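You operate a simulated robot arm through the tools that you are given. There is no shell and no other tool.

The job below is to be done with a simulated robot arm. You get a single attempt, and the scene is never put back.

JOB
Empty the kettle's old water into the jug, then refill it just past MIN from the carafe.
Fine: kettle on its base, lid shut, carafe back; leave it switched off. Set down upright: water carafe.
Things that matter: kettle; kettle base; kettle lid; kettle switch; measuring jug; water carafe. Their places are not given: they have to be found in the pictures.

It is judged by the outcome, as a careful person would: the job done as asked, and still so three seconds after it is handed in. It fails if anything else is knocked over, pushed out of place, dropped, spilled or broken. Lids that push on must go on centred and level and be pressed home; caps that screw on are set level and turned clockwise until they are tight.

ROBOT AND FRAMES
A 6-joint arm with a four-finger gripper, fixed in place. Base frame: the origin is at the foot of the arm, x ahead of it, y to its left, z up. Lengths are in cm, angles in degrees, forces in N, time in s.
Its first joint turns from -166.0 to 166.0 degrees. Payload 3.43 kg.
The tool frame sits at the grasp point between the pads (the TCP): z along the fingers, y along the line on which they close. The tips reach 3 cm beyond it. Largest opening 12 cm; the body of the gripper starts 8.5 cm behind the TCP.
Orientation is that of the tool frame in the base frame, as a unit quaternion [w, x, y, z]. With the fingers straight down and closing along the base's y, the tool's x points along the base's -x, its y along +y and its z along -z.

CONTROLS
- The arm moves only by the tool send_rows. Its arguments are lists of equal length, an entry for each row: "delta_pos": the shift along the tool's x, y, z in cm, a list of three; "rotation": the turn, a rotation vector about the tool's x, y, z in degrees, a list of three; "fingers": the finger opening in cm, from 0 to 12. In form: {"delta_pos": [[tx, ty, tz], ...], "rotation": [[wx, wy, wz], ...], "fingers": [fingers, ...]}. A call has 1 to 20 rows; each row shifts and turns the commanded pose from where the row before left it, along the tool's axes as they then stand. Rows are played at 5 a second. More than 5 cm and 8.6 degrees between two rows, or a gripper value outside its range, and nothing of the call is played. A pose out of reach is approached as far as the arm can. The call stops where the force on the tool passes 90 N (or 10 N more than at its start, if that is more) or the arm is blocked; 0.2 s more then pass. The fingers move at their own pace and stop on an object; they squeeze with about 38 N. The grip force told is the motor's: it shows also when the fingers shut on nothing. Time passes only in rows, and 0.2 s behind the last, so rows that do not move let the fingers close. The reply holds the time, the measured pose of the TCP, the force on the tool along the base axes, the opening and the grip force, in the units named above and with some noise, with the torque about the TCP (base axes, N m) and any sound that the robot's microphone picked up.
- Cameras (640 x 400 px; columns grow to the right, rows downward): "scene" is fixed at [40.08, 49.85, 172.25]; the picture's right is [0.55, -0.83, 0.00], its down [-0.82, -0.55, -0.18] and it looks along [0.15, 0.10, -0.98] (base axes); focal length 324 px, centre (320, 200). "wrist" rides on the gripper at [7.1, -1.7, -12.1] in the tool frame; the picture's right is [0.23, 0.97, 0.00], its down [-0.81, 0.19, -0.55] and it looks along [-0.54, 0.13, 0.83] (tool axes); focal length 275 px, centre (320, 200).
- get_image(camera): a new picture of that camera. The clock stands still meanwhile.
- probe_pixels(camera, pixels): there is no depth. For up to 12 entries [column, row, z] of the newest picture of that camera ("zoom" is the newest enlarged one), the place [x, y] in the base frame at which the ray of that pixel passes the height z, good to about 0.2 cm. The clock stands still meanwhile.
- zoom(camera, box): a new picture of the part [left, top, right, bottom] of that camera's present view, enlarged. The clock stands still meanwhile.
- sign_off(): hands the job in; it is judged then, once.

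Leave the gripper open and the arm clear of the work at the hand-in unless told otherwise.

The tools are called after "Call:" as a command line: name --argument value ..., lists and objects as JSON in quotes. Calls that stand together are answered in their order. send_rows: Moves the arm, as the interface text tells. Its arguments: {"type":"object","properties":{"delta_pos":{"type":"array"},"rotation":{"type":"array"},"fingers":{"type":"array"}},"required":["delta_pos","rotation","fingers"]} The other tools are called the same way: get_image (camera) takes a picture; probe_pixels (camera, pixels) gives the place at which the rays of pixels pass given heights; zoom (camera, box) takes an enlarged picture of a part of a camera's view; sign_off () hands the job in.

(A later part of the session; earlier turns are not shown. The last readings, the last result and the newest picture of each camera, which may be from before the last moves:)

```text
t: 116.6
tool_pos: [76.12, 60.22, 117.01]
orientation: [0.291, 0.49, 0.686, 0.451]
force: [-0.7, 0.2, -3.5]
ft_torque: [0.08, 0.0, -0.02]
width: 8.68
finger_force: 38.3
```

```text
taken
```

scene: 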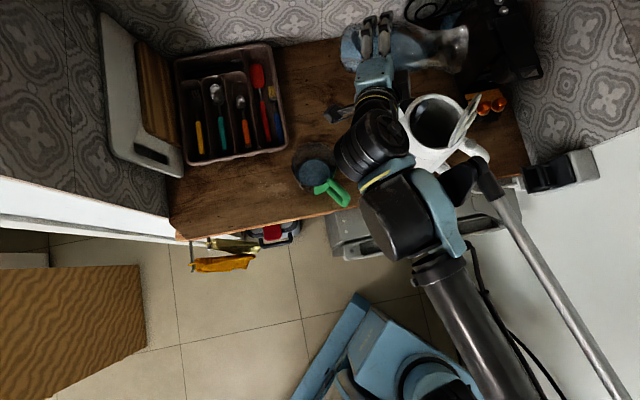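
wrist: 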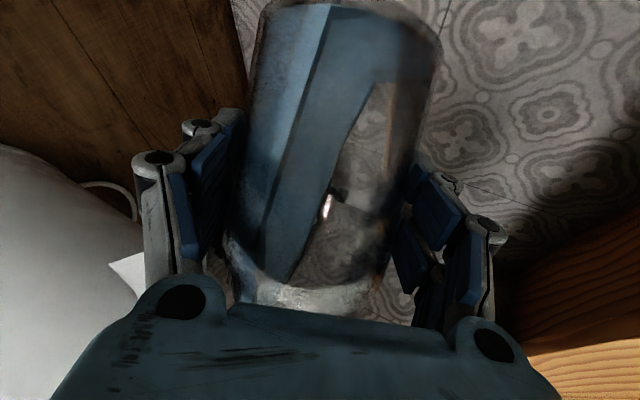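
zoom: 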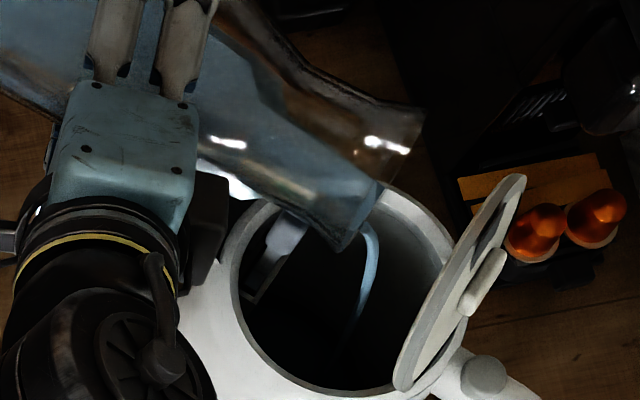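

Load seems to be dropping (3.5 N reading). I'll pause the pour: roll back 18° and take clean readings and a look.

Call:
send_rows --delta_pos '[[0, 0, 0], [0, 0, 0], [0, 0, 0], [0, 0, 0], [0, 0, 0]]' --rotation '[[0, 0, -6], [0, 0, -6], [0, 0, -6], [0, 0, 0], [0, 0, 0]]' --fingers '[6, 6, 6, 6, 6]'

Call:
send_rows --delta_pos '[[0, 0, 0]]' --rotation '[[0, 0, 0]]' --fingers '[6]'

Call:
send_rows --delta_pos '[[0, 0, 0]]' --rotation '[[0, 0, 0]]' --fingers '[6]'

Call:
zoom --camera "scene" --box '[380, 50, 480, 150]'

Call:
get_image --camera "wrist"

```text
t: 117.8
tool_pos: [76.14, 60.16, 116.96]
orientation: [0.358, 0.377, 0.755, 0.4]
force: [0.0, 0.1, -3.9]
ft_torque: [0.04, 0.03, -0.02]
width: 8.67
finger_force: 38.0
```

```text
t: 118.2
tool_pos: [76.1, 60.11, 116.84]
orientation: [0.357, 0.378, 0.755, 0.4]
force: [-0.1, -0.8, -4.3]
ft_torque: [0.04, 0.01, -0.03]
width: 8.68
finger_force: 38.3
```

```text
t: 118.6
tool_pos: [76.01, 60.23, 116.99]
orientation: [0.357, 0.377, 0.755, 0.4]
force: [-0.3, 0.0, -4.4]
ft_torque: [0.11, 0.0, -0.02]
width: 8.65
finger_force: 37.7
```

```text
4.00 times, centred on (430, 100) of scene
```

zoom: 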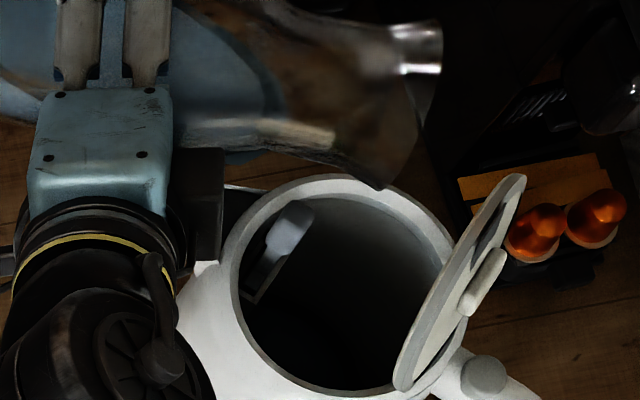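

```text
taken
```

wrist: 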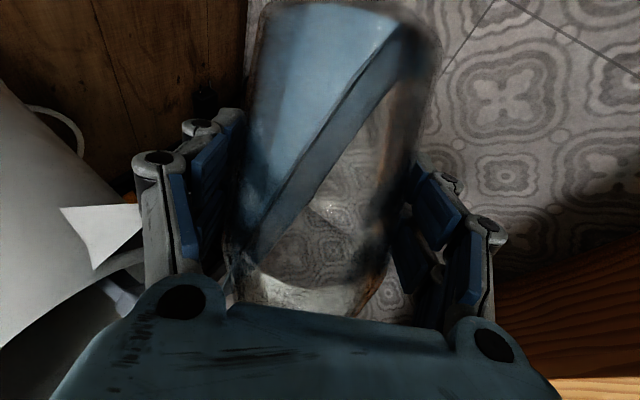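

About 1.8 N (≈180 ml) has gone in. Look whether the gauge is visible from the scene camera now.

Call:
get_image --camera "scene"

Call:
zoom --camera "scene" --box '[380, 90, 480, 190]'

```text
taken
```

scene: 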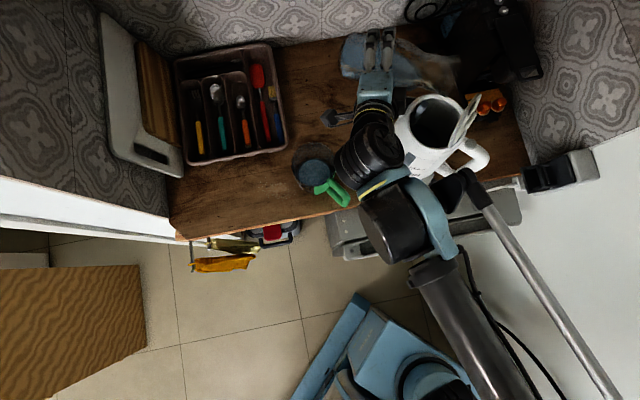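

```text
4.00 times, centred on (430, 140) of scene
```

zoom: 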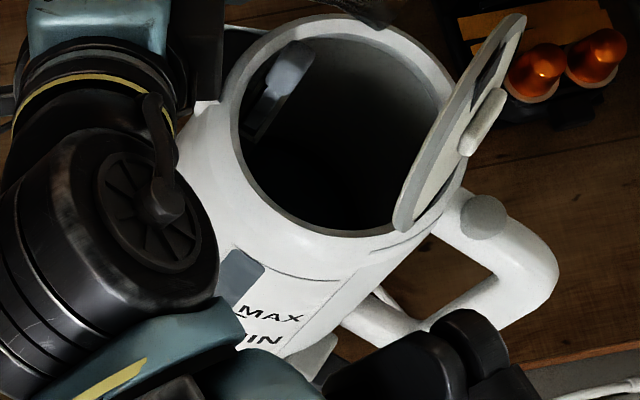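

The lower gauge is hidden by the arm. Roll the carafe back to near upright and move it aside (still held) to see the gauge.

Call:
send_rows --delta_pos '[[0, 0, 0], [0, 0, 0], [0, 0, 0], [0, 0, 0], [0, 0, 0], [0, 0, 0], [0, 0, 0], [0, 0, 0], [0.947, 1.037, -1.6], [0.947, 1.037, -1.6], [0.947, 1.037, -1.6], [0.947, 1.037, -1.6], [0.947, 1.037, -1.6], [0.947, 1.037, -1.6], [0, 0, 0]]' --rotation '[[0, 0, -6], [0, 0, -6], [0, 0, -6], [0, 0, -6], [0, 0, -6], [0, 0, -6], [0, 0, -6], [0, 0, -6], [0, 0, 0], [0, 0, 0], [0, 0, 0], [0, 0, 0], [0, 0, 0], [0, 0, 0], [0, 0, 0]]' --fingers '[6, 6, 6, 6, 6, 6, 6, 6, 6, 6, 6, 6, 6, 6, 6]'

Call:
zoom --camera "scene" --box '[380, 120, 460, 190]'

Call:
zoom --camera "scene" --box '[395, 80, 485, 160]'

Call:
get_image --camera "wrist"

```text
t: 121.8
tool_pos: [64.12, 64.16, 119.0]
orientation: [0.489, 0.036, 0.843, 0.221]
force: [0.2, 0.7, -4.5]
ft_torque: [-0.01, -0.01, 0.0]
width: 8.66
finger_force: 37.8
```

```text
5.71 times, centred on (420, 155) of scene
```

zoom: 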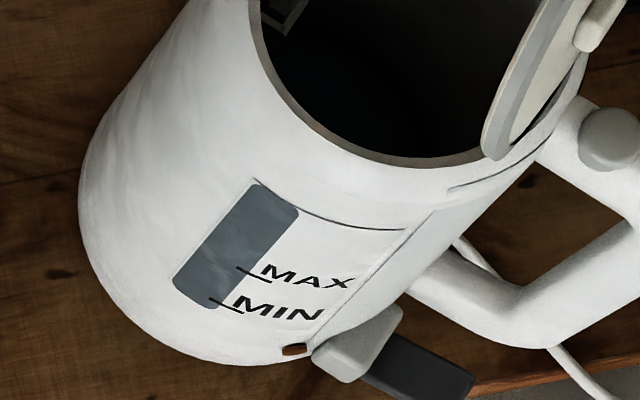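

```text
5.00 times, centred on (440, 120) of scene
```

zoom: 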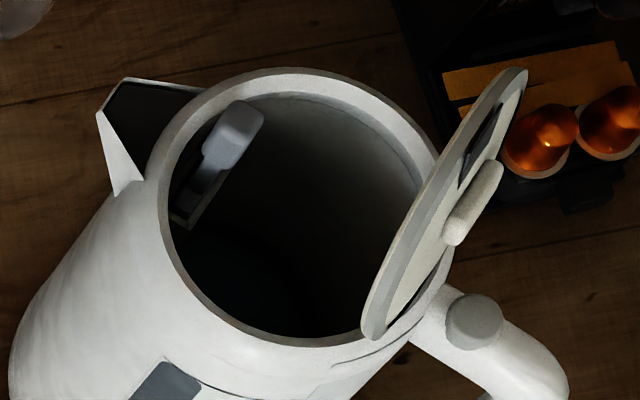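

```text
taken
```

wrist: 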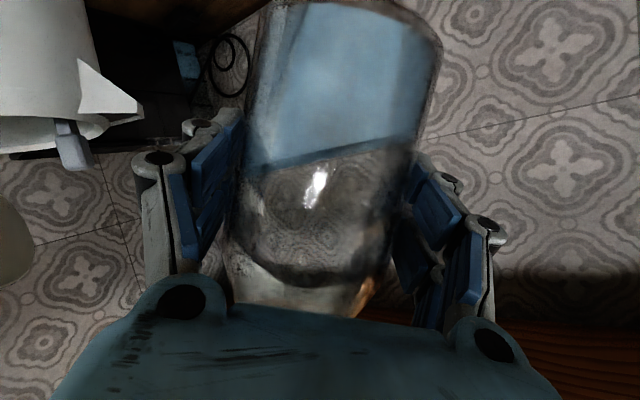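

Call:
zoom --camera "scene" --box '[390, 145, 430, 180]'

Call:
zoom --camera "scene" --box '[415, 95, 465, 145]'

```text
11.43 times, centred on (410, 162) of scene
```

zoom: 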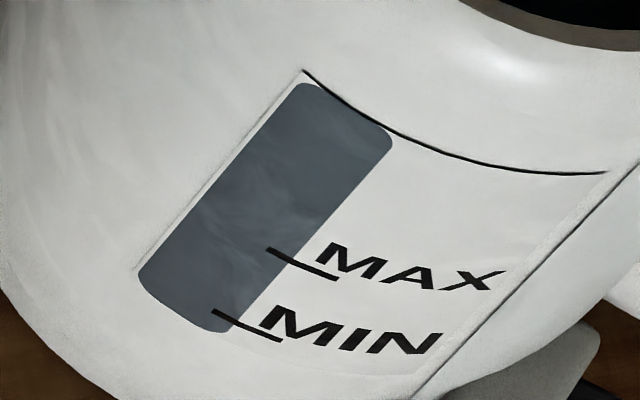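

```text
8.00 times, centred on (440, 120) of scene
```

zoom: 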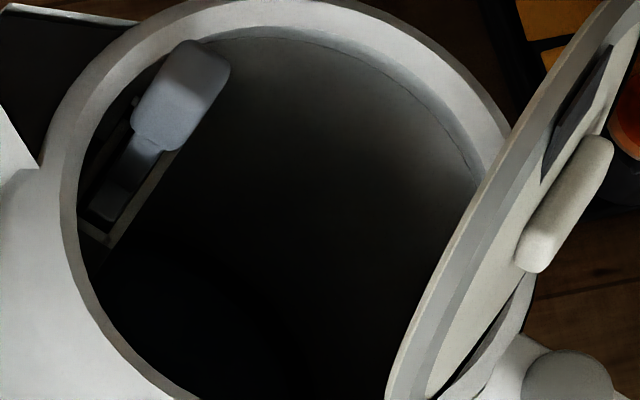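

No line in the window yet and the inside is dark, consistent with ~180 ml lying below the window's bottom. Go back over the kettle (1.5 cm higher than before to clear the filter tab) and pour a further portion.

Call:
send_rows --delta_pos '[[-1.15, -0.935, 1.495], [-1.15, -0.935, 1.495], [-1.15, -0.935, 1.495], [-1.15, -0.935, 1.495], [-1.15, -0.935, 1.495], [-1.15, -0.935, 1.495], [0, 0, 0], [0, 0, 0], [0, 0, 0], [0, 0, 0], [0, 0, 0], [0, 0, 0], [0, 0, 0], [0, 0, 0], [0, 0, 0], [0, 0, 0], [0, 0, 0]]' --rotation '[[0, 0, 0], [0, 0, 0], [0, 0, 0], [0, 0, 0], [0, 0, 0], [0, 0, 0], [0, 0, 6], [0, 0, 6], [0, 0, 6], [0, 0, 6], [0, 0, 6], [0, 0, 6], [0, 0, 6], [0, 0, 6], [0, 0, 6], [0, 0, 4], [0, 0, 0]]' --fingers '[6, 6, 6, 6, 6, 6, 6, 6, 6, 6, 6, 6, 6, 6, 6, 6, 6]'

Call:
zoom --camera "scene" --box '[380, 50, 480, 150]'

Call:
get_image --camera "wrist"

```text
t: 125.4
tool_pos: [76.11, 60.24, 118.47]
orientation: [0.32, 0.442, 0.719, 0.43]
force: [0.0, -0.4, -4.3]
ft_torque: [0.07, 0.03, -0.02]
width: 8.64
finger_force: 37.6
```

```text
4.00 times, centred on (430, 100) of scene
```

zoom: 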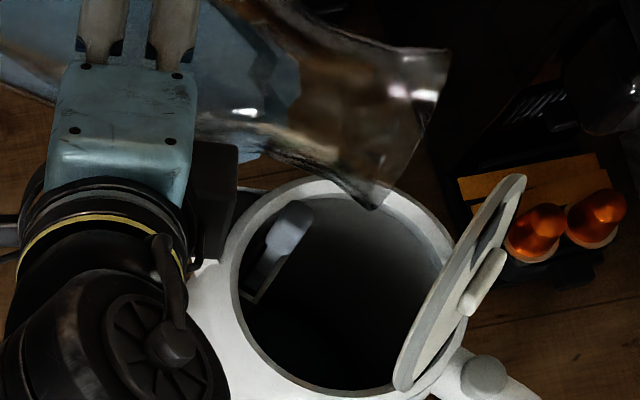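

```text
taken
```

wrist: 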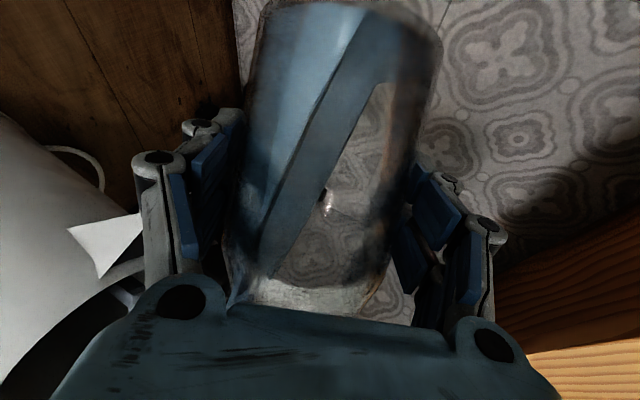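

No flow yet at 85°. Roll on 2° per row to 93°.

Call:
send_rows --delta_pos '[[0, 0, 0], [0, 0, 0], [0, 0, 0], [0, 0, 0], [0, 0, 0]]' --rotation '[[0, 0, 2], [0, 0, 2], [0, 0, 2], [0, 0, 2], [0, 0, 0]]' --fingers '[6, 6, 6, 6, 6]'

Call:
zoom --camera "scene" --box '[380, 50, 480, 150]'

```text
t: 126.6
tool_pos: [76.2, 60.23, 118.48]
orientation: [0.292, 0.49, 0.686, 0.451]
force: [-0.6, 0.3, -4.0]
ft_torque: [0.06, -0.01, 0.0]
width: 8.64
finger_force: 38.1
```

```text
4.00 times, centred on (430, 100) of scene
```

zoom: 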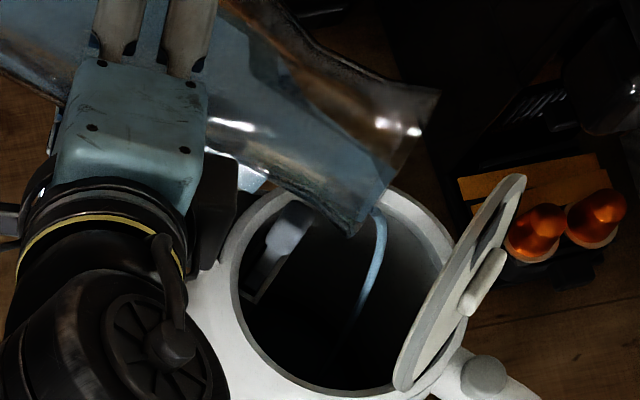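

Flowing again, into the mouth. Let it run 1.6 s with a further 2°.

Call:
send_rows --delta_pos '[[0, 0, 0], [0, 0, 0], [0, 0, 0], [0, 0, 0], [0, 0, 0], [0, 0, 0], [0, 0, 0]]' --rotation '[[0, 0, 1], [0, 0, 1], [0, 0, 0], [0, 0, 0], [0, 0, 0], [0, 0, 0], [0, 0, 0]]' --fingers '[6, 6, 6, 6, 6, 6, 6]'

Call:
zoom --camera "scene" --box '[380, 50, 480, 150]'

Call:
send_rows --delta_pos '[[0, 0, 0], [0, 0, 0], [0, 0, 0], [0, 0, 0]]' --rotation '[[0, 0, -5], [0, 0, -5], [0, 0, -5], [0, 0, 0]]' --fingers '[6, 6, 6, 6]'

Call:
send_rows --delta_pos '[[0, 0, 0]]' --rotation '[[0, 0, 0]]' --fingers '[6]'

Call:
send_rows --delta_pos '[[0, 0, 0]]' --rotation '[[0, 0, 0]]' --fingers '[6]'

Call:
send_rows --delta_pos '[[0, 0, 0]]' --rotation '[[0, 0, 0]]' --fingers '[6]'

```text
t: 128.2
tool_pos: [76.17, 60.25, 118.44]
orientation: [0.282, 0.502, 0.678, 0.458]
force: [-0.5, 0.0, -3.2]
ft_torque: [0.06, 0.0, -0.02]
width: 8.65
finger_force: 37.6
```

```text
4.00 times, centred on (430, 100) of scene
```

zoom: 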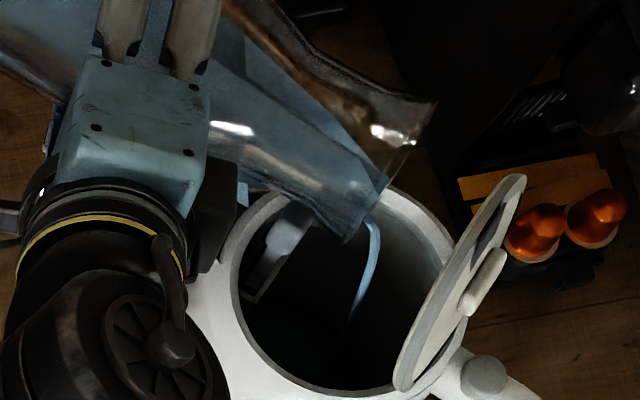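

```text
t: 129.2
tool_pos: [76.14, 60.27, 118.51]
orientation: [0.34, 0.409, 0.738, 0.416]
force: [-0.4, 1.1, -3.9]
ft_torque: [0.04, 0.02, 0.0]
width: 8.65
finger_force: 38.0
```

```text
t: 129.6
tool_pos: [76.19, 60.2, 118.41]
orientation: [0.34, 0.41, 0.737, 0.416]
force: [0.6, 0.2, -3.7]
ft_torque: [0.04, 0.0, -0.01]
width: 8.66
finger_force: 38.4
```

```text
t: 130.0
tool_pos: [76.17, 60.18, 118.48]
orientation: [0.34, 0.409, 0.738, 0.416]
force: [-0.1, 0.5, -3.8]
ft_torque: [0.06, 0.01, 0.0]
width: 8.65
finger_force: 37.9
```

```text
t: 130.4
tool_pos: [76.04, 60.08, 118.51]
orientation: [0.34, 0.41, 0.738, 0.416]
force: [1.1, 0.0, -3.1]
ft_torque: [0.06, 0.03, 0.02]
width: 8.65
finger_force: 37.7
```

Now ~3.65 N: about 240 ml poured in total. Check the gauge again the same way.

Call:
send_rows --delta_pos '[[0, 0, 0], [0, 0, 0], [0, 0, 0], [0, 0, 0], [0, 0, 0], [0, 0, 0], [0, 0, 0], [0, 0, 0], [0, 0, 0], [1.15, 0.935, -1.495], [1.15, 0.935, -1.495], [1.15, 0.935, -1.495], [1.15, 0.935, -1.495], [1.15, 0.935, -1.495], [1.15, 0.935, -1.495], [0, 0, 0]]' --rotation '[[0, 0, -6], [0, 0, -6], [0, 0, -6], [0, 0, -6], [0, 0, -6], [0, 0, -6], [0, 0, -6], [0, 0, -6], [0, 0, -5], [0, 0, 0], [0, 0, 0], [0, 0, 0], [0, 0, 0], [0, 0, 0], [0, 0, 0], [0, 0, 0]]' --fingers '[6, 6, 6, 6, 6, 6, 6, 6, 6, 6, 6, 6, 6, 6, 6, 6]'

Call:
zoom --camera "scene" --box '[390, 145, 430, 180]'

Call:
zoom --camera "scene" --box '[405, 85, 475, 150]'

Call:
get_image --camera "wrist"

```text
t: 133.8
tool_pos: [64.1, 64.14, 119.0]
orientation: [0.489, 0.037, 0.843, 0.22]
force: [-0.7, -0.6, -4.3]
ft_torque: [0.02, 0.01, 0.03]
width: 8.63
finger_force: 38.1
```

```text
11.43 times, centred on (410, 162) of scene
```

zoom: 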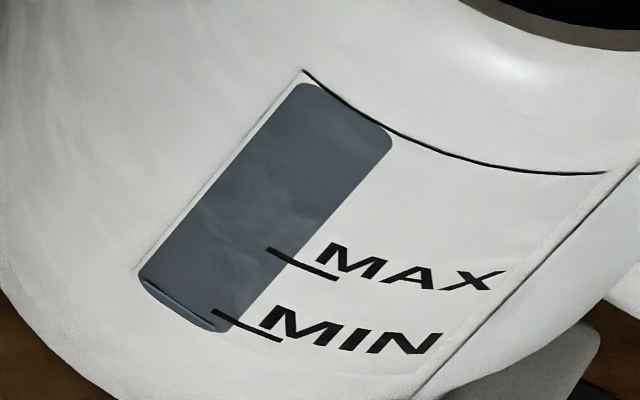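

```text
6.15 times, centred on (440, 118) of scene
```

zoom: 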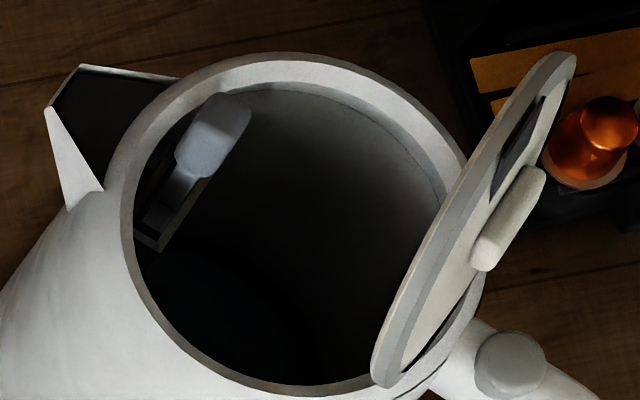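

```text
taken
```

wrist: 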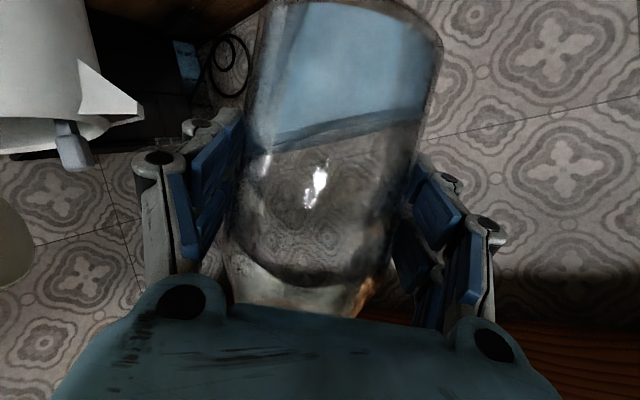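

The gauge works: a lighter blue strip with a dark line now shows at the window's bottom, ~0.6 cm below the MIN tick. So about 90 ml reaches MIN; I'll aim for ~110 ml more in two small portions. Return over the kettle and roll to 93°.

Call:
send_rows --delta_pos '[[-1.15, -0.935, 1.495], [-1.15, -0.935, 1.495], [-1.15, -0.935, 1.495], [-1.15, -0.935, 1.495], [-1.15, -0.935, 1.495], [-1.15, -0.935, 1.495], [0, 0, 0], [0, 0, 0], [0, 0, 0], [0, 0, 0], [0, 0, 0], [0, 0, 0], [0, 0, 0], [0, 0, 0], [0, 0, 0], [0, 0, 0], [0, 0, 0], [0, 0, 0]]' --rotation '[[0, 0, 0], [0, 0, 0], [0, 0, 0], [0, 0, 0], [0, 0, 0], [0, 0, 0], [0, 0, 6], [0, 0, 6], [0, 0, 6], [0, 0, 6], [0, 0, 6], [0, 0, 6], [0, 0, 6], [0, 0, 6], [0, 0, 6], [0, 0, 6], [0, 0, 5], [0, 0, 0]]' --fingers '[6, 6, 6, 6, 6, 6, 6, 6, 6, 6, 6, 6, 6, 6, 6, 6, 6, 6]'

Call:
zoom --camera "scene" --box '[380, 50, 480, 150]'

```text
t: 137.6
tool_pos: [76.0, 60.17, 118.5]
orientation: [0.295, 0.484, 0.691, 0.448]
force: [-0.2, -0.3, -3.1]
ft_torque: [0.05, 0.02, -0.01]
width: 8.65
finger_force: 37.9
```

```text
4.00 times, centred on (430, 100) of scene
```

zoom: 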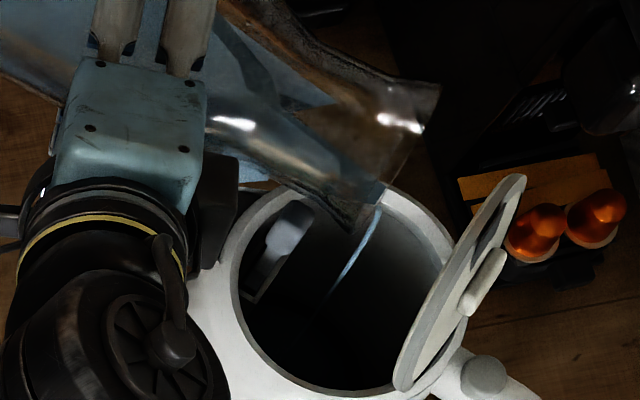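

Thin stream at 92°. Go to 96° and run for ~2 s, then stop and weigh.

Call:
send_rows --delta_pos '[[0, 0, 0], [0, 0, 0], [0, 0, 0], [0, 0, 0], [0, 0, 0], [0, 0, 0], [0, 0, 0], [0, 0, 0], [0, 0, 0]]' --rotation '[[0, 0, 1], [0, 0, 1], [0, 0, 1], [0, 0, 1], [0, 0, 0], [0, 0, 0], [0, 0, 0], [0, 0, 0], [0, 0, 0]]' --fingers '[6, 6, 6, 6, 6, 6, 6, 6, 6]'

Call:
zoom --camera "scene" --box '[380, 50, 480, 150]'

Call:
get_image --camera "wrist"

```text
t: 139.6
tool_pos: [76.16, 60.18, 118.41]
orientation: [0.278, 0.508, 0.674, 0.459]
force: [0.4, 0.0, -3.2]
ft_torque: [0.02, -0.03, 0.01]
width: 8.62
finger_force: 38.2
```

```text
4.00 times, centred on (430, 100) of scene
```

zoom: 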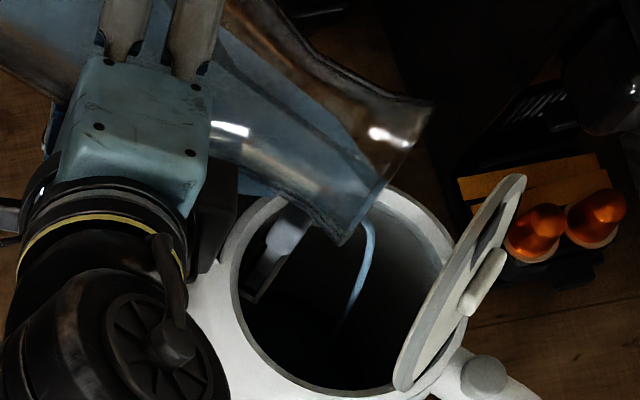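

```text
taken
```

wrist: 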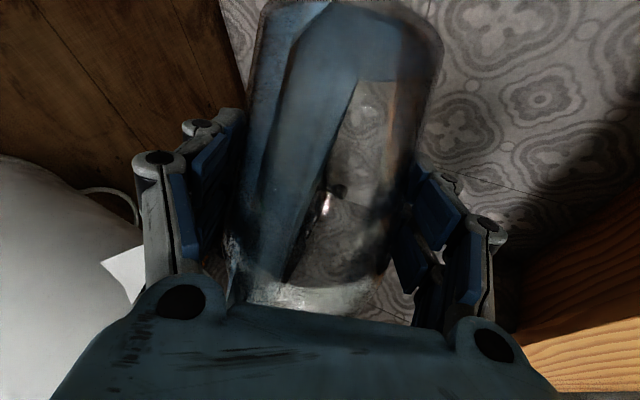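

Stop here and check the gauge again: roll back and move aside.

Call:
send_rows --delta_pos '[[0, 0, 0], [0, 0, 0], [0, 0, 0], [0, 0, 0], [0, 0, 0], [0, 0, 0], [0, 0, 0], [0, 0, 0], [0, 0, 0], [0, 0, 0], [0, 0, 0], [0, 0, 0], [1.15, 0.935, -1.495], [1.15, 0.935, -1.495], [1.15, 0.935, -1.495], [1.15, 0.935, -1.495], [1.15, 0.935, -1.495], [1.15, 0.935, -1.495], [0, 0, 0]]' --rotation '[[0, 0, -6], [0, 0, -6], [0, 0, -6], [0, 0, -6], [0, 0, -6], [0, 0, -6], [0, 0, -6], [0, 0, -6], [0, 0, -6], [0, 0, -6], [0, 0, -6], [0, 0, -3], [0, 0, 0], [0, 0, 0], [0, 0, 0], [0, 0, 0], [0, 0, 0], [0, 0, 0], [0, 0, 0]]' --fingers '[6, 6, 6, 6, 6, 6, 6, 6, 6, 6, 6, 6, 6, 6, 6, 6, 6, 6, 6]'

Call:
zoom --camera "scene" --box '[390, 145, 430, 180]'

Call:
get_image --camera "wrist"

```text
t: 143.6
tool_pos: [64.1, 64.23, 119.03]
orientation: [0.49, 0.037, 0.843, 0.221]
force: [-0.7, -0.2, -3.5]
ft_torque: [-0.01, 0.03, 0.0]
width: 8.61
finger_force: 38.2
```

```text
11.43 times, centred on (410, 162) of scene
```

zoom: 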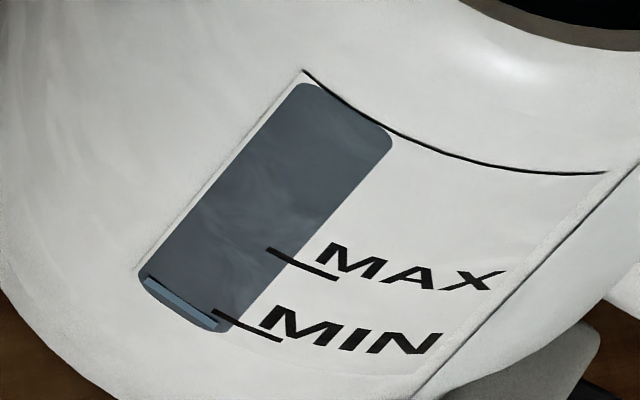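

```text
taken
```

wrist: 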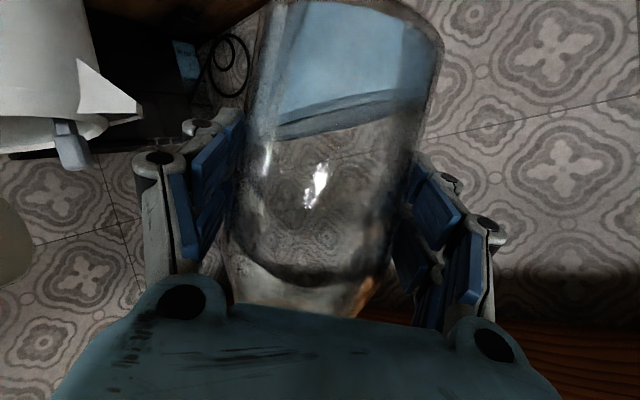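

The blue strip has risen; zoom further to compare its line with the MIN tick.

Call:
zoom --camera "scene" --box '[395, 163, 415, 178]'

```text
16.00 times, centred on (405, 170) of scene
```

zoom: 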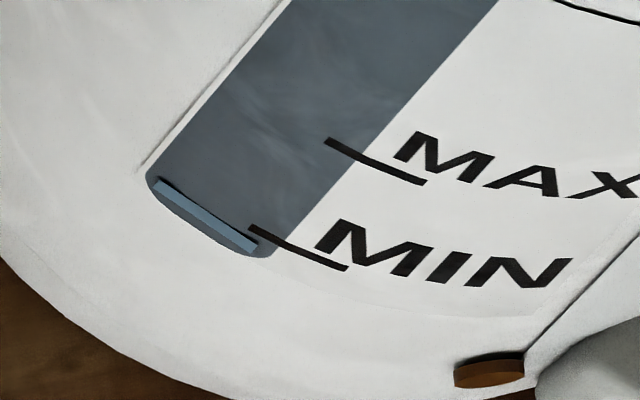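

The gauge strip's top edge is ~0.2 cm below the MIN tick now. About 60–70 ml more will put it just past. Return and pour again, to ~99°.

Call:
send_rows --delta_pos '[[-1.15, -0.935, 1.495], [-1.15, -0.935, 1.495], [-1.15, -0.935, 1.495], [-1.15, -0.935, 1.495], [-1.15, -0.935, 1.495], [-1.15, -0.935, 1.495], [0, 0, 0], [0, 0, 0], [0, 0, 0], [0, 0, 0], [0, 0, 0], [0, 0, 0], [0, 0, 0], [0, 0, 0], [0, 0, 0], [0, 0, 0], [0, 0, 0], [0, 0, 0]]' --rotation '[[0, 0, 0], [0, 0, 0], [0, 0, 0], [0, 0, 0], [0, 0, 0], [0, 0, 0], [0, 0, 6], [0, 0, 6], [0, 0, 6], [0, 0, 6], [0, 0, 6], [0, 0, 6], [0, 0, 6], [0, 0, 6], [0, 0, 6], [0, 0, 6], [0, 0, 6], [0, 0, 2]]' --fingers '[6, 6, 6, 6, 6, 6, 6, 6, 6, 6, 6, 6, 6, 6, 6, 6, 6, 6]'

Call:
zoom --camera "scene" --box '[380, 50, 480, 150]'

```text
t: 147.4
tool_pos: [76.14, 60.21, 118.49]
orientation: [0.283, 0.502, 0.677, 0.457]
force: [0.0, 0.1, -3.7]
ft_torque: [0.07, 0.02, 0.0]
width: 8.63
finger_force: 38.0
```

```text
4.00 times, centred on (430, 100) of scene
```

zoom: 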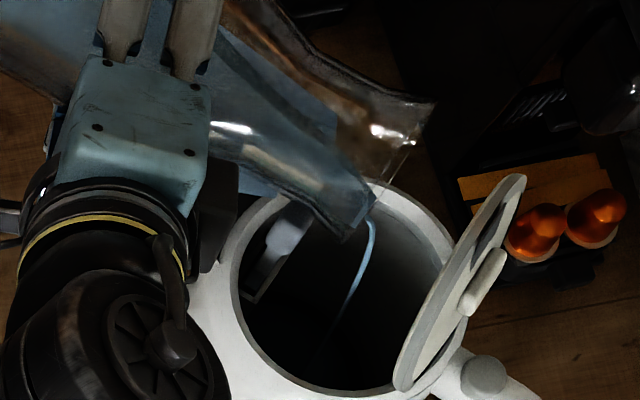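

Call:
send_rows --delta_pos '[[0, 0, 0], [0, 0, 0], [0, 0, 0], [0, 0, 0], [0, 0, 0], [0, 0, 0], [0, 0, 0], [0, 0, 0], [0, 0, 0]]' --rotation '[[0, 0, 1], [0, 0, 1], [0, 0, 1], [0, 0, 0.5], [0, 0, 0], [0, 0, 0], [0, 0, 0], [0, 0, 0], [0, 0, 0]]' --fingers '[6, 6, 6, 6, 6, 6, 6, 6, 6]'

Call:
zoom --camera "scene" --box '[380, 50, 480, 150]'

```text
t: 149.4
tool_pos: [76.14, 60.15, 118.55]
orientation: [0.268, 0.523, 0.662, 0.465]
force: [-0.5, 0.6, -2.1]
ft_torque: [0.06, 0.03, 0.01]
width: 8.65
finger_force: 37.9
```

```text
4.00 times, centred on (430, 100) of scene
```

zoom: 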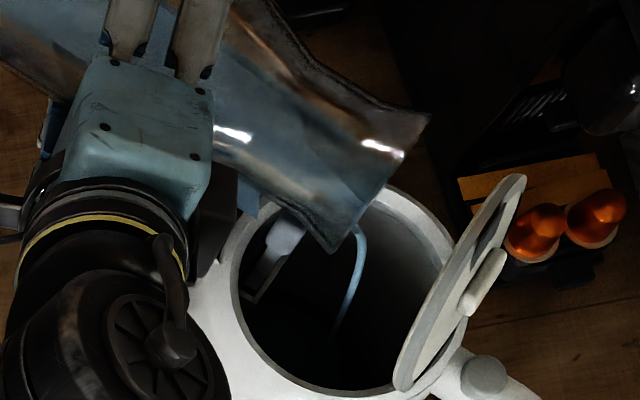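

Stop here, roll back, move aside and read the gauge.

Call:
send_rows --delta_pos '[[0, 0, 0], [0, 0, 0], [0, 0, 0], [0, 0, 0], [0, 0, 0], [0, 0, 0], [0, 0, 0], [0, 0, 0], [0, 0, 0], [0, 0, 0], [0, 0, 0], [0, 0, 0], [1.15, 0.935, -1.495], [1.15, 0.935, -1.495], [1.15, 0.935, -1.495], [1.15, 0.935, -1.495], [1.15, 0.935, -1.495], [1.15, 0.935, -1.495], [0, 0, 0]]' --rotation '[[0, 0, -6], [0, 0, -6], [0, 0, -6], [0, 0, -6], [0, 0, -6], [0, 0, -6], [0, 0, -6], [0, 0, -6], [0, 0, -6], [0, 0, -6], [0, 0, -6], [0, 0, -5.5], [0, 0, 0], [0, 0, 0], [0, 0, 0], [0, 0, 0], [0, 0, 0], [0, 0, 0], [0, 0, 0]]' --fingers '[6, 6, 6, 6, 6, 6, 6, 6, 6, 6, 6, 6, 6, 6, 6, 6, 6, 6, 6]'

Call:
zoom --camera "scene" --box '[395, 163, 415, 178]'

Call:
get_image --camera "wrist"

```text
t: 153.4
tool_pos: [64.05, 64.05, 118.95]
orientation: [0.489, 0.037, 0.843, 0.22]
force: [-0.9, 0.2, -3.1]
ft_torque: [0.01, 0.01, 0.02]
width: 8.62
finger_force: 38.0
```

```text
16.00 times, centred on (405, 170) of scene
```

zoom: 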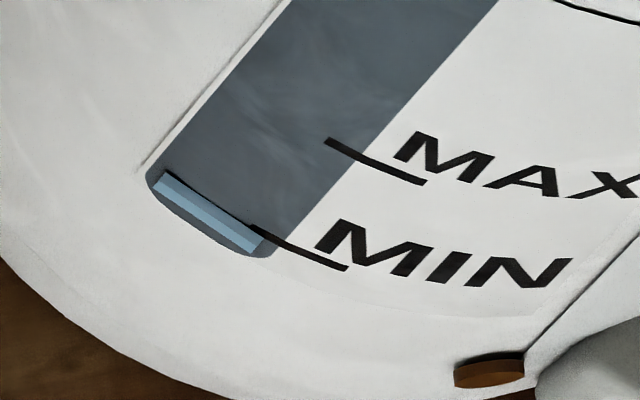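

```text
taken
```

wrist: 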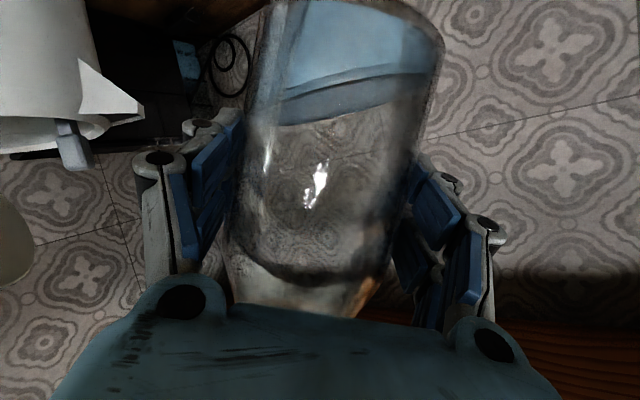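

The strip's top edge is now level with the MIN tick. It should be just past it, so one more small portion (~40 ml).

Call:
send_rows --delta_pos '[[-1.236, -0.96, 1.635], [-1.236, -0.96, 1.635], [-1.236, -0.96, 1.635], [-1.236, -0.96, 1.635], [-1.236, -0.96, 1.635], [-1.236, -0.96, 1.635], [0, 0, 0], [0, 0, 0], [0, 0, 0], [0, 0, 0], [0, 0, 0], [0, 0, 0], [0, 0, 0], [0, 0, 0], [0, 0, 0], [0, 0, 0], [0, 0, 0], [0, 0, 0]]' --rotation '[[0, 0, 0], [0, 0, 0], [0, 0, 0], [0, 0, 0], [0, 0, 0], [0, 0, 0], [0, 0, 6], [0, 0, 6], [0, 0, 6], [0, 0, 6], [0, 0, 6], [0, 0, 6], [0, 0, 6], [0, 0, 6], [0, 0, 6], [0, 0, 6], [0, 0, 6], [0, 0, 4]]' --fingers '[6, 6, 6, 6, 6, 6, 6, 6, 6, 6, 6, 6, 6, 6, 6, 6, 6, 6]'

Call:
zoom --camera "scene" --box '[380, 50, 480, 150]'

```text
t: 157.2
tool_pos: [77.15, 60.25, 118.58]
orientation: [0.274, 0.515, 0.668, 0.462]
force: [0.5, 0.4, -2.5]
ft_torque: [0.04, 0.03, 0.01]
width: 8.63
finger_force: 38.0
```

```text
4.00 times, centred on (430, 100) of scene
```

zoom: 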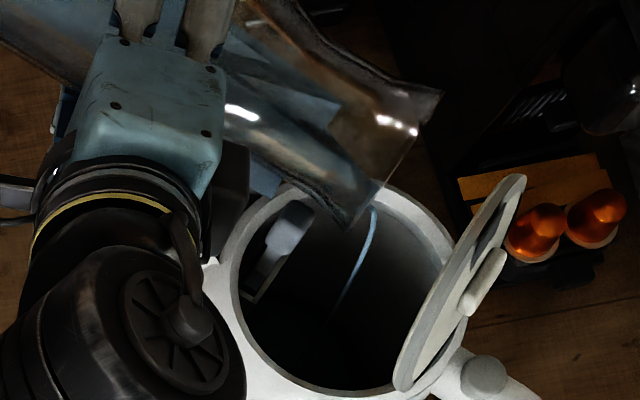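

Call:
send_rows --delta_pos '[[0, 0, 0], [0, 0, 0], [0, 0, 0], [0, 0, 0], [0, 0, 0], [0, 0, 0], [0, 0, 0]]' --rotation '[[0, 0, 1], [0, 0, 1], [0, 0, 1], [0, 0, 0], [0, 0, 0], [0, 0, 0], [0, 0, 0]]' --fingers '[6, 6, 6, 6, 6, 6, 6]'

Call:
send_rows --delta_pos '[[0, 0, 0], [0, 0, 0], [0, 0, 0], [0, 0, 0], [0, 0, 0], [0, 0, 0], [0, 0, 0], [0, 0, 0], [0, 0, 0], [0, 0, 0], [0, 0, 0], [0, 0, 0], [0, 0, 0], [1.236, 0.96, -1.635], [1.236, 0.96, -1.635], [1.236, 0.96, -1.635], [1.236, 0.96, -1.635], [1.236, 0.96, -1.635], [1.236, 0.96, -1.635], [0, 0, 0]]' --rotation '[[0, 0, -6], [0, 0, -6], [0, 0, -6], [0, 0, -6], [0, 0, -6], [0, 0, -6], [0, 0, -6], [0, 0, -6], [0, 0, -6], [0, 0, -6], [0, 0, -6], [0, 0, -6], [0, 0, -1], [0, 0, 0], [0, 0, 0], [0, 0, 0], [0, 0, 0], [0, 0, 0], [0, 0, 0], [0, 0, 0]]' --fingers '[6, 6, 6, 6, 6, 6, 6, 6, 6, 6, 6, 6, 6, 6, 6, 6, 6, 6, 6, 6]'

Call:
zoom --camera "scene" --box '[395, 163, 415, 178]'

Call:
zoom --camera "scene" --box '[370, 60, 500, 200]'

```text
t: 158.8
tool_pos: [77.08, 60.27, 118.51]
orientation: [0.263, 0.532, 0.655, 0.468]
force: [0.5, -0.4, -1.8]
ft_torque: [0.03, 0.0, -0.01]
width: 8.64
finger_force: 38.0
```

```text
t: 163.0
tool_pos: [64.07, 64.26, 118.99]
orientation: [0.489, 0.037, 0.843, 0.221]
force: [0.1, 0.5, -2.9]
ft_torque: [0.02, 0.0, -0.01]
width: 8.64
finger_force: 38.2
```

```text
16.00 times, centred on (405, 170) of scene
```

zoom: 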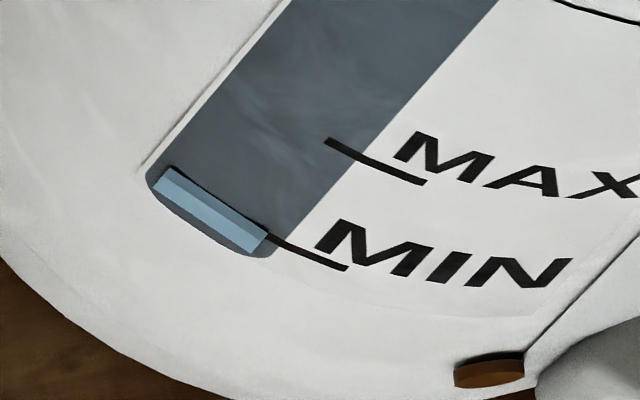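

```text
2.86 times, centred on (435, 130) of scene
```

zoom: 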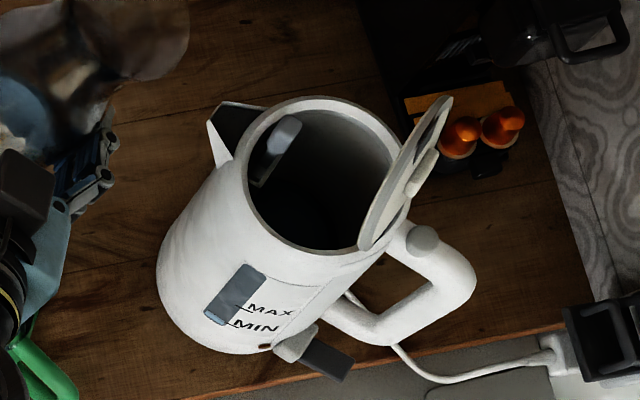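

The blue strip's top edge is now ~0.3 cm above the MIN tick (it covers the tick's left end): just past MIN. No spill visible around the kettle. Now right the carafe fully and take it back along the same route.

Call:
send_rows --delta_pos '[[0, 0, 0], [0, 0, 0], [0, 0, 0], [0, 0, 0], [0, 0, 0], [0.14, 1.89, -0.9], [0.14, 1.89, -0.9], [0.14, 1.89, -0.9], [0.14, 1.89, -0.9], [0, 0, 0], [0, 0, 0]]' --rotation '[[0, 0, -5.4], [0, 0, -5.4], [0, 0, -5.4], [0, 0, -5.4], [0, 0, -5.4], [0, 0, 0], [0, 0, 0], [0, 0, 0], [0, 0, 0], [0, 0, 0], [0, 0, 0]]' --fingers '[6, 6, 6, 6, 6, 6, 6, 6, 6, 6, 6]'

Call:
get_image --camera "wrist"

```text
t: 165.4
tool_pos: [58.04, 69.92, 120.08]
orientation: [0.527, -0.16, 0.829, 0.099]
force: [-0.2, 0.4, -2.6]
ft_torque: [-0.03, 0.0, 0.04]
width: 8.63
finger_force: 38.2
```

```text
taken
```

wrist: 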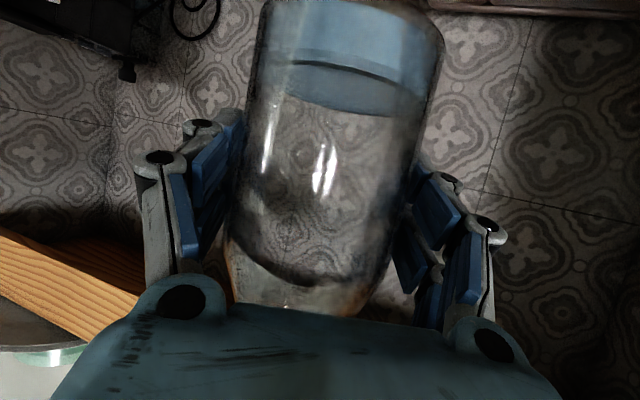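

Carafe is upright, unchanged in the grip. Yaw back and return above its original spot.

Call:
send_rows --delta_pos '[[0, 0, 0], [0, 0, 0], [0, 0, 0], [0, 0, 0], [0, 0, 0], [0, 0, 0], [0, 0, 0], [0, 0, 0], [0.095, 2.045, -0.216], [0.095, 2.045, -0.216], [0.095, 2.045, -0.216], [0.095, 2.045, -0.216], [0.095, 2.045, -0.216], [0.095, 2.045, -0.216], [0.095, 2.045, -0.216], [0.095, 2.045, -0.216], [0, 0, 0]]' --rotation '[[-4.42, -0.02, -2.07], [-4.42, -0.02, -2.07], [-4.42, -0.02, -2.07], [-4.42, -0.02, -2.07], [-4.42, -0.02, -2.07], [-4.42, -0.02, -2.07], [-4.42, -0.02, -2.07], [-4.42, -0.02, -2.07], [0, 0, 0], [0, 0, 0], [0, 0, 0], [0, 0, 0], [0, 0, 0], [0, 0, 0], [0, 0, 0], [0, 0, 0], [0, 0, 0]]' --fingers '[6, 6, 6, 6, 6, 6, 6, 6, 6, 6, 6, 6, 6, 6, 6, 6, 6]'

Call:
get_image --camera "scene"

```text
t: 169.0
tool_pos: [42.9, 76.27, 120.03]
orientation: [0.463, -0.429, 0.727, 0.27]
force: [0.3, 0.3, -2.9]
ft_torque: [0.0, -0.01, 0.03]
width: 8.64
finger_force: 38.5
```

```text
taken
```

scene: 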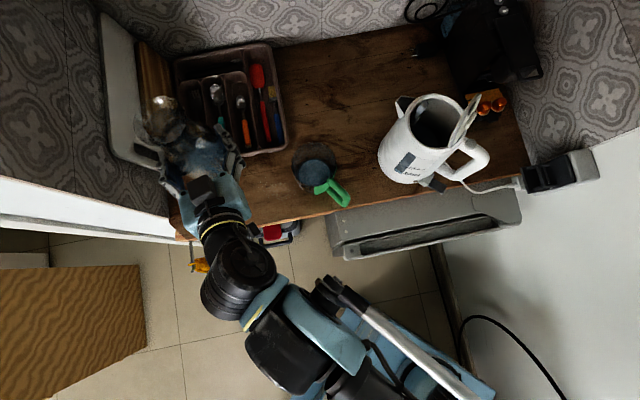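

Lower it: 22 cm quickly but smoothly, then the rest in small steps watching the force.

Call:
send_rows --delta_pos '[[2.0, 0, 0.94], [2.0, 0, 0.94], [2.0, 0, 0.94], [2.0, 0, 0.94], [2.0, 0, 0.94], [2.0, 0, 0.94], [2.0, 0, 0.94], [2.0, 0, 0.94], [2.0, 0, 0.94], [2.0, 0, 0.94], [0, 0, 0], [0, 0, 0]]' --rotation '[[0, 0, 0], [0, 0, 0], [0, 0, 0], [0, 0, 0], [0, 0, 0], [0, 0, 0], [0, 0, 0], [0, 0, 0], [0, 0, 0], [0, 0, 0], [0, 0, 0], [0, 0, 0]]' --fingers '[6, 6, 6, 6, 6, 6, 6, 6, 6, 6, 6, 6]'

Call:
zoom --camera "scene" --box '[180, 120, 320, 250]'

```text
t: 171.6
tool_pos: [43.0, 76.15, 97.9]
orientation: [0.464, -0.428, 0.727, 0.271]
force: [0.3, 0.1, -2.4]
ft_torque: [-0.03, -0.03, -0.01]
width: 8.66
finger_force: 38.1
```

```text
3.08 times, centred on (250, 185) of scene
```

zoom: 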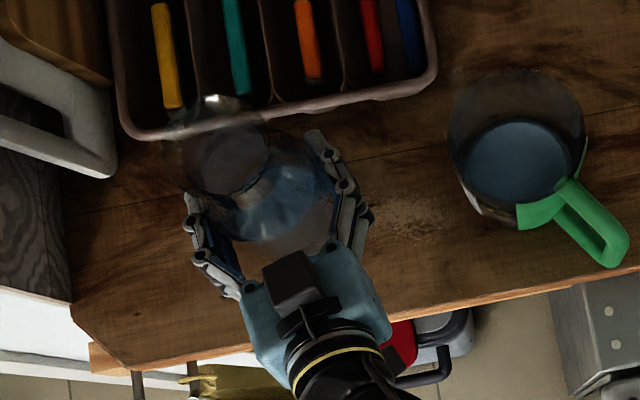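

Call:
send_rows --delta_pos '[[0.4, 0, 0.187], [0.4, 0, 0.187], [0.4, 0, 0.187], [0.4, 0, 0.187], [0.3, 0, 0.14], [0.18, 0, 0.085], [0, 0, 0]]' --rotation '[[0, 0, 0], [0, 0, 0], [0, 0, 0], [0, 0, 0], [0, 0, 0], [0, 0, 0], [0, 0, 0]]' --fingers '[6, 6, 6, 6, 6, 6, 6]'

```text
t: 173.2
tool_pos: [43.07, 76.2, 95.52]
orientation: [0.464, -0.429, 0.727, 0.27]
force: [0.3, 0.9, 2.6]
ft_torque: [0.22, -0.17, 0.01]
width: 8.62
finger_force: 38.2
```

Contact at z≈95.5 (5 N support on the far edge, carafe leaning ~1°). Lower another 1.5 mm so it sits flatter, then open the fingers slowly.

Call:
send_rows --delta_pos '[[0.136, 0, 0.064], [0, 0, 0]]' --rotation '[[0, 0, 0], [0, 0, 0]]' --fingers '[6, 6]'

Call:
send_rows --delta_pos '[[0, 0, 0], [0, 0, 0], [0, 0, 0], [0, 0, 0], [0, 0, 0], [0, 0, 0]]' --rotation '[[0, 0, 0], [0, 0, 0], [0, 0, 0], [0, 0, 0], [0, 0, 0], [0, 0, 0]]' --fingers '[8.7, 9.0, 9.5, 10, 11, 11]'

Call:
zoom --camera "scene" --box '[180, 120, 320, 250]'

Call:
get_image --camera "wrist"

```text
t: 173.8
tool_pos: [42.96, 76.2, 95.55]
orientation: [0.464, -0.428, 0.727, 0.269]
force: [1.1, -1.8, 19.7]
ft_torque: [0.62, -0.41, -0.1]
width: 8.62
finger_force: 37.7
```

```text
t: 175.2
tool_pos: [43.02, 76.03, 95.42]
orientation: [0.464, -0.429, 0.727, 0.271]
force: [0.7, 0.6, 0.6]
ft_torque: [-0.01, -0.02, 0.01]
width: 11.0
finger_force: 0.0
```

```text
3.08 times, centred on (250, 185) of scene
```

zoom: 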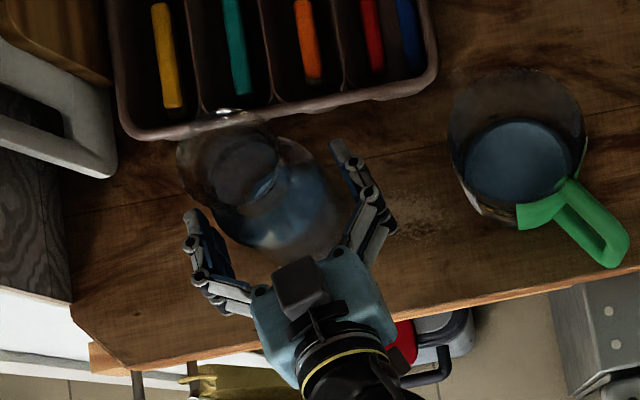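

```text
taken
```

wrist: 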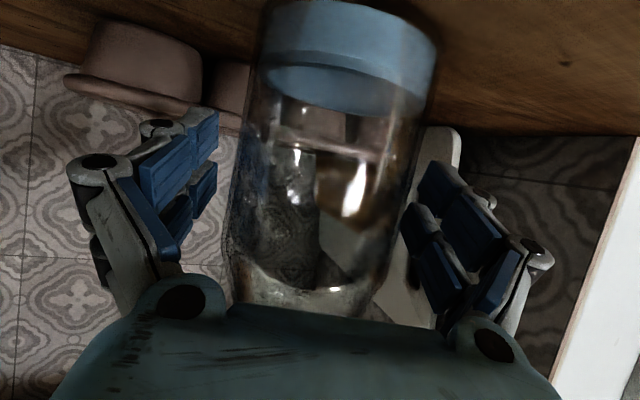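

Carafe stands upright at its old spot. Open to 12 and back straight out.

Call:
send_rows --delta_pos '[[0, 0, 0], [0, 0, 0], [0, 0, -1.5], [0, 0, -2], [0, 0, -3], [0, 0, -3], [0, 0, -3], [0, 0, -2], [0, 0, 0]]' --rotation '[[0, 0, 0], [0, 0, 0], [0, 0, 0], [0, 0, 0], [0, 0, 0], [0, 0, 0], [0, 0, 0], [0, 0, 0], [0, 0, 0]]' --fingers '[12, 12, 12, 12, 12, 12, 12, 12, 12]'

Call:
get_image --camera "wrist"

Call:
get_image --camera "scene"

```text
t: 177.2
tool_pos: [36.54, 64.67, 101.67]
orientation: [0.464, -0.428, 0.727, 0.27]
force: [-0.4, 0.2, 1.0]
ft_torque: [-0.01, -0.02, -0.01]
width: 12.02
finger_force: 0.1
```

```text
taken
```

wrist: 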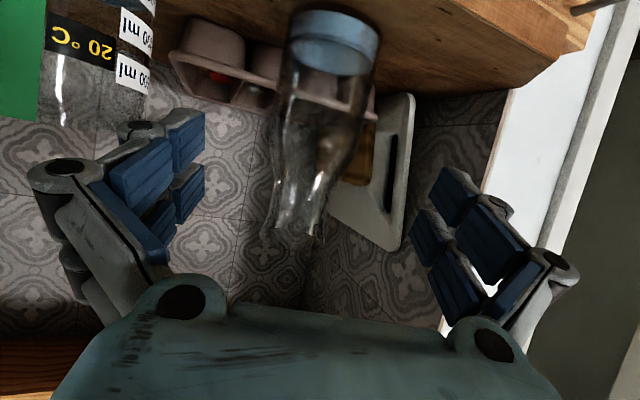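

```text
taken
```

scene: 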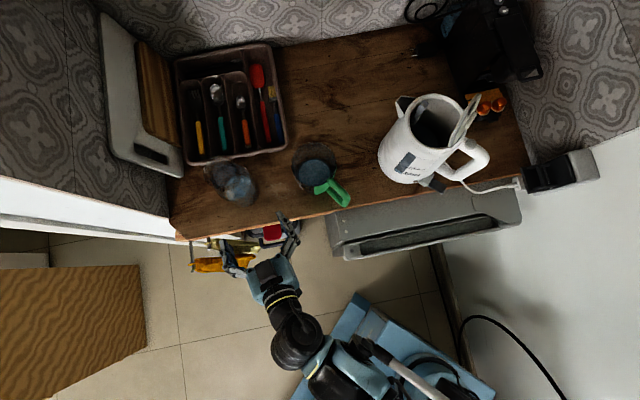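

The carafe is back, upright. Next: raise, point the gripper down and turn back to the start heading, then go look at the kettle's gauge from the side.

Call:
send_rows --delta_pos '[[-3.6, 0, -1.7], [-3.6, 0, -1.7], [-3.6, 0, -1.7], [-3.6, 0, -1.7], [0, 0, 0], [0, 0, 0], [0, 0, 0], [0, 0, 0], [0, 0, 0], [0, 0, 0], [0, 0, 0], [0, 0, 0], [0, 0, 0], [0, 0, 0], [0, 0, 0], [0, 0, 0], [0, 0, 0], [0, 0, 0], [0, 0, 0], [0, 0, 0]]' --rotation '[[0, 0, 0], [0, 0, 0], [0, 0, 0], [0, 0, 0], [0, 8.1, 0], [0, 8.1, 0], [0, 8.1, 0], [0, 8.1, 0], [0, 8.1, 0], [0, 8.1, 0], [0, 8.1, 0], [0, 8.1, 0], [0, 0, 7.6], [0, 0, 7.6], [0, 0, 7.6], [0, 0, 7.6], [0, 0, 7.6], [0, 0, 7.6], [0, 0, 7.6], [0, 0, 7.6]]' --fingers '[12, 12, 12, 12, 12, 12, 12, 12, 12, 12, 12, 12, 12, 12, 12, 12, 12, 12, 12, 12]'

```text
t: 181.4
tool_pos: [36.55, 64.74, 117.47]
orientation: [0.003, 0.002, 1.0, 0.0]
force: [-0.1, 0.0, 0.1]
ft_torque: [0.0, -0.01, 0.0]
width: 12.0
finger_force: 0.1
```

Call:
send_rows --delta_pos '[[-2.58, -3.78, 0], [-2.58, -3.78, 0], [-2.58, -3.78, 0], [-2.58, -3.78, 0], [-2.58, -3.78, 0], [-2.58, -3.78, 0], [0, 0, 0], [0, 0, 0], [0, 0, 0], [0, 0, 0], [0, 0, 0], [0, 0, 0], [2.14, 0, 2.56], [2.14, 0, 2.56], [2.14, 0, 2.56], [2.14, 0, 2.56], [0, 0, 0]]' --rotation '[[0, 0, 0], [0, 0, 0], [0, 0, 0], [0, 0, 0], [0, 0, 0], [0, 0, 0], [0, -8, 0], [0, -8, 0], [0, -8, 0], [0, -8, 0], [0, -8, 0], [0, -8, 0], [0, 0, 0], [0, 0, 0], [0, 0, 0], [0, 0, 0], [0, 0, 0]]' --fingers '[12, 12, 12, 12, 12, 12, 12, 12, 12, 12, 12, 12, 12, 12, 12, 12, 12]'

Call:
get_image --camera "wrist"

```text
t: 185.0
tool_pos: [53.81, 42.04, 104.27]
orientation: [0.409, 0.0, 0.912, 0.0]
force: [-0.1, 0.1, -0.5]
ft_torque: [-0.01, -0.01, 0.0]
width: 12.01
finger_force: 0.0
```

```text
taken
```

wrist: 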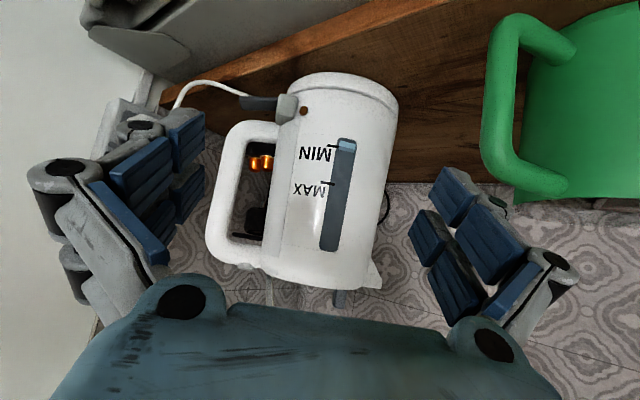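

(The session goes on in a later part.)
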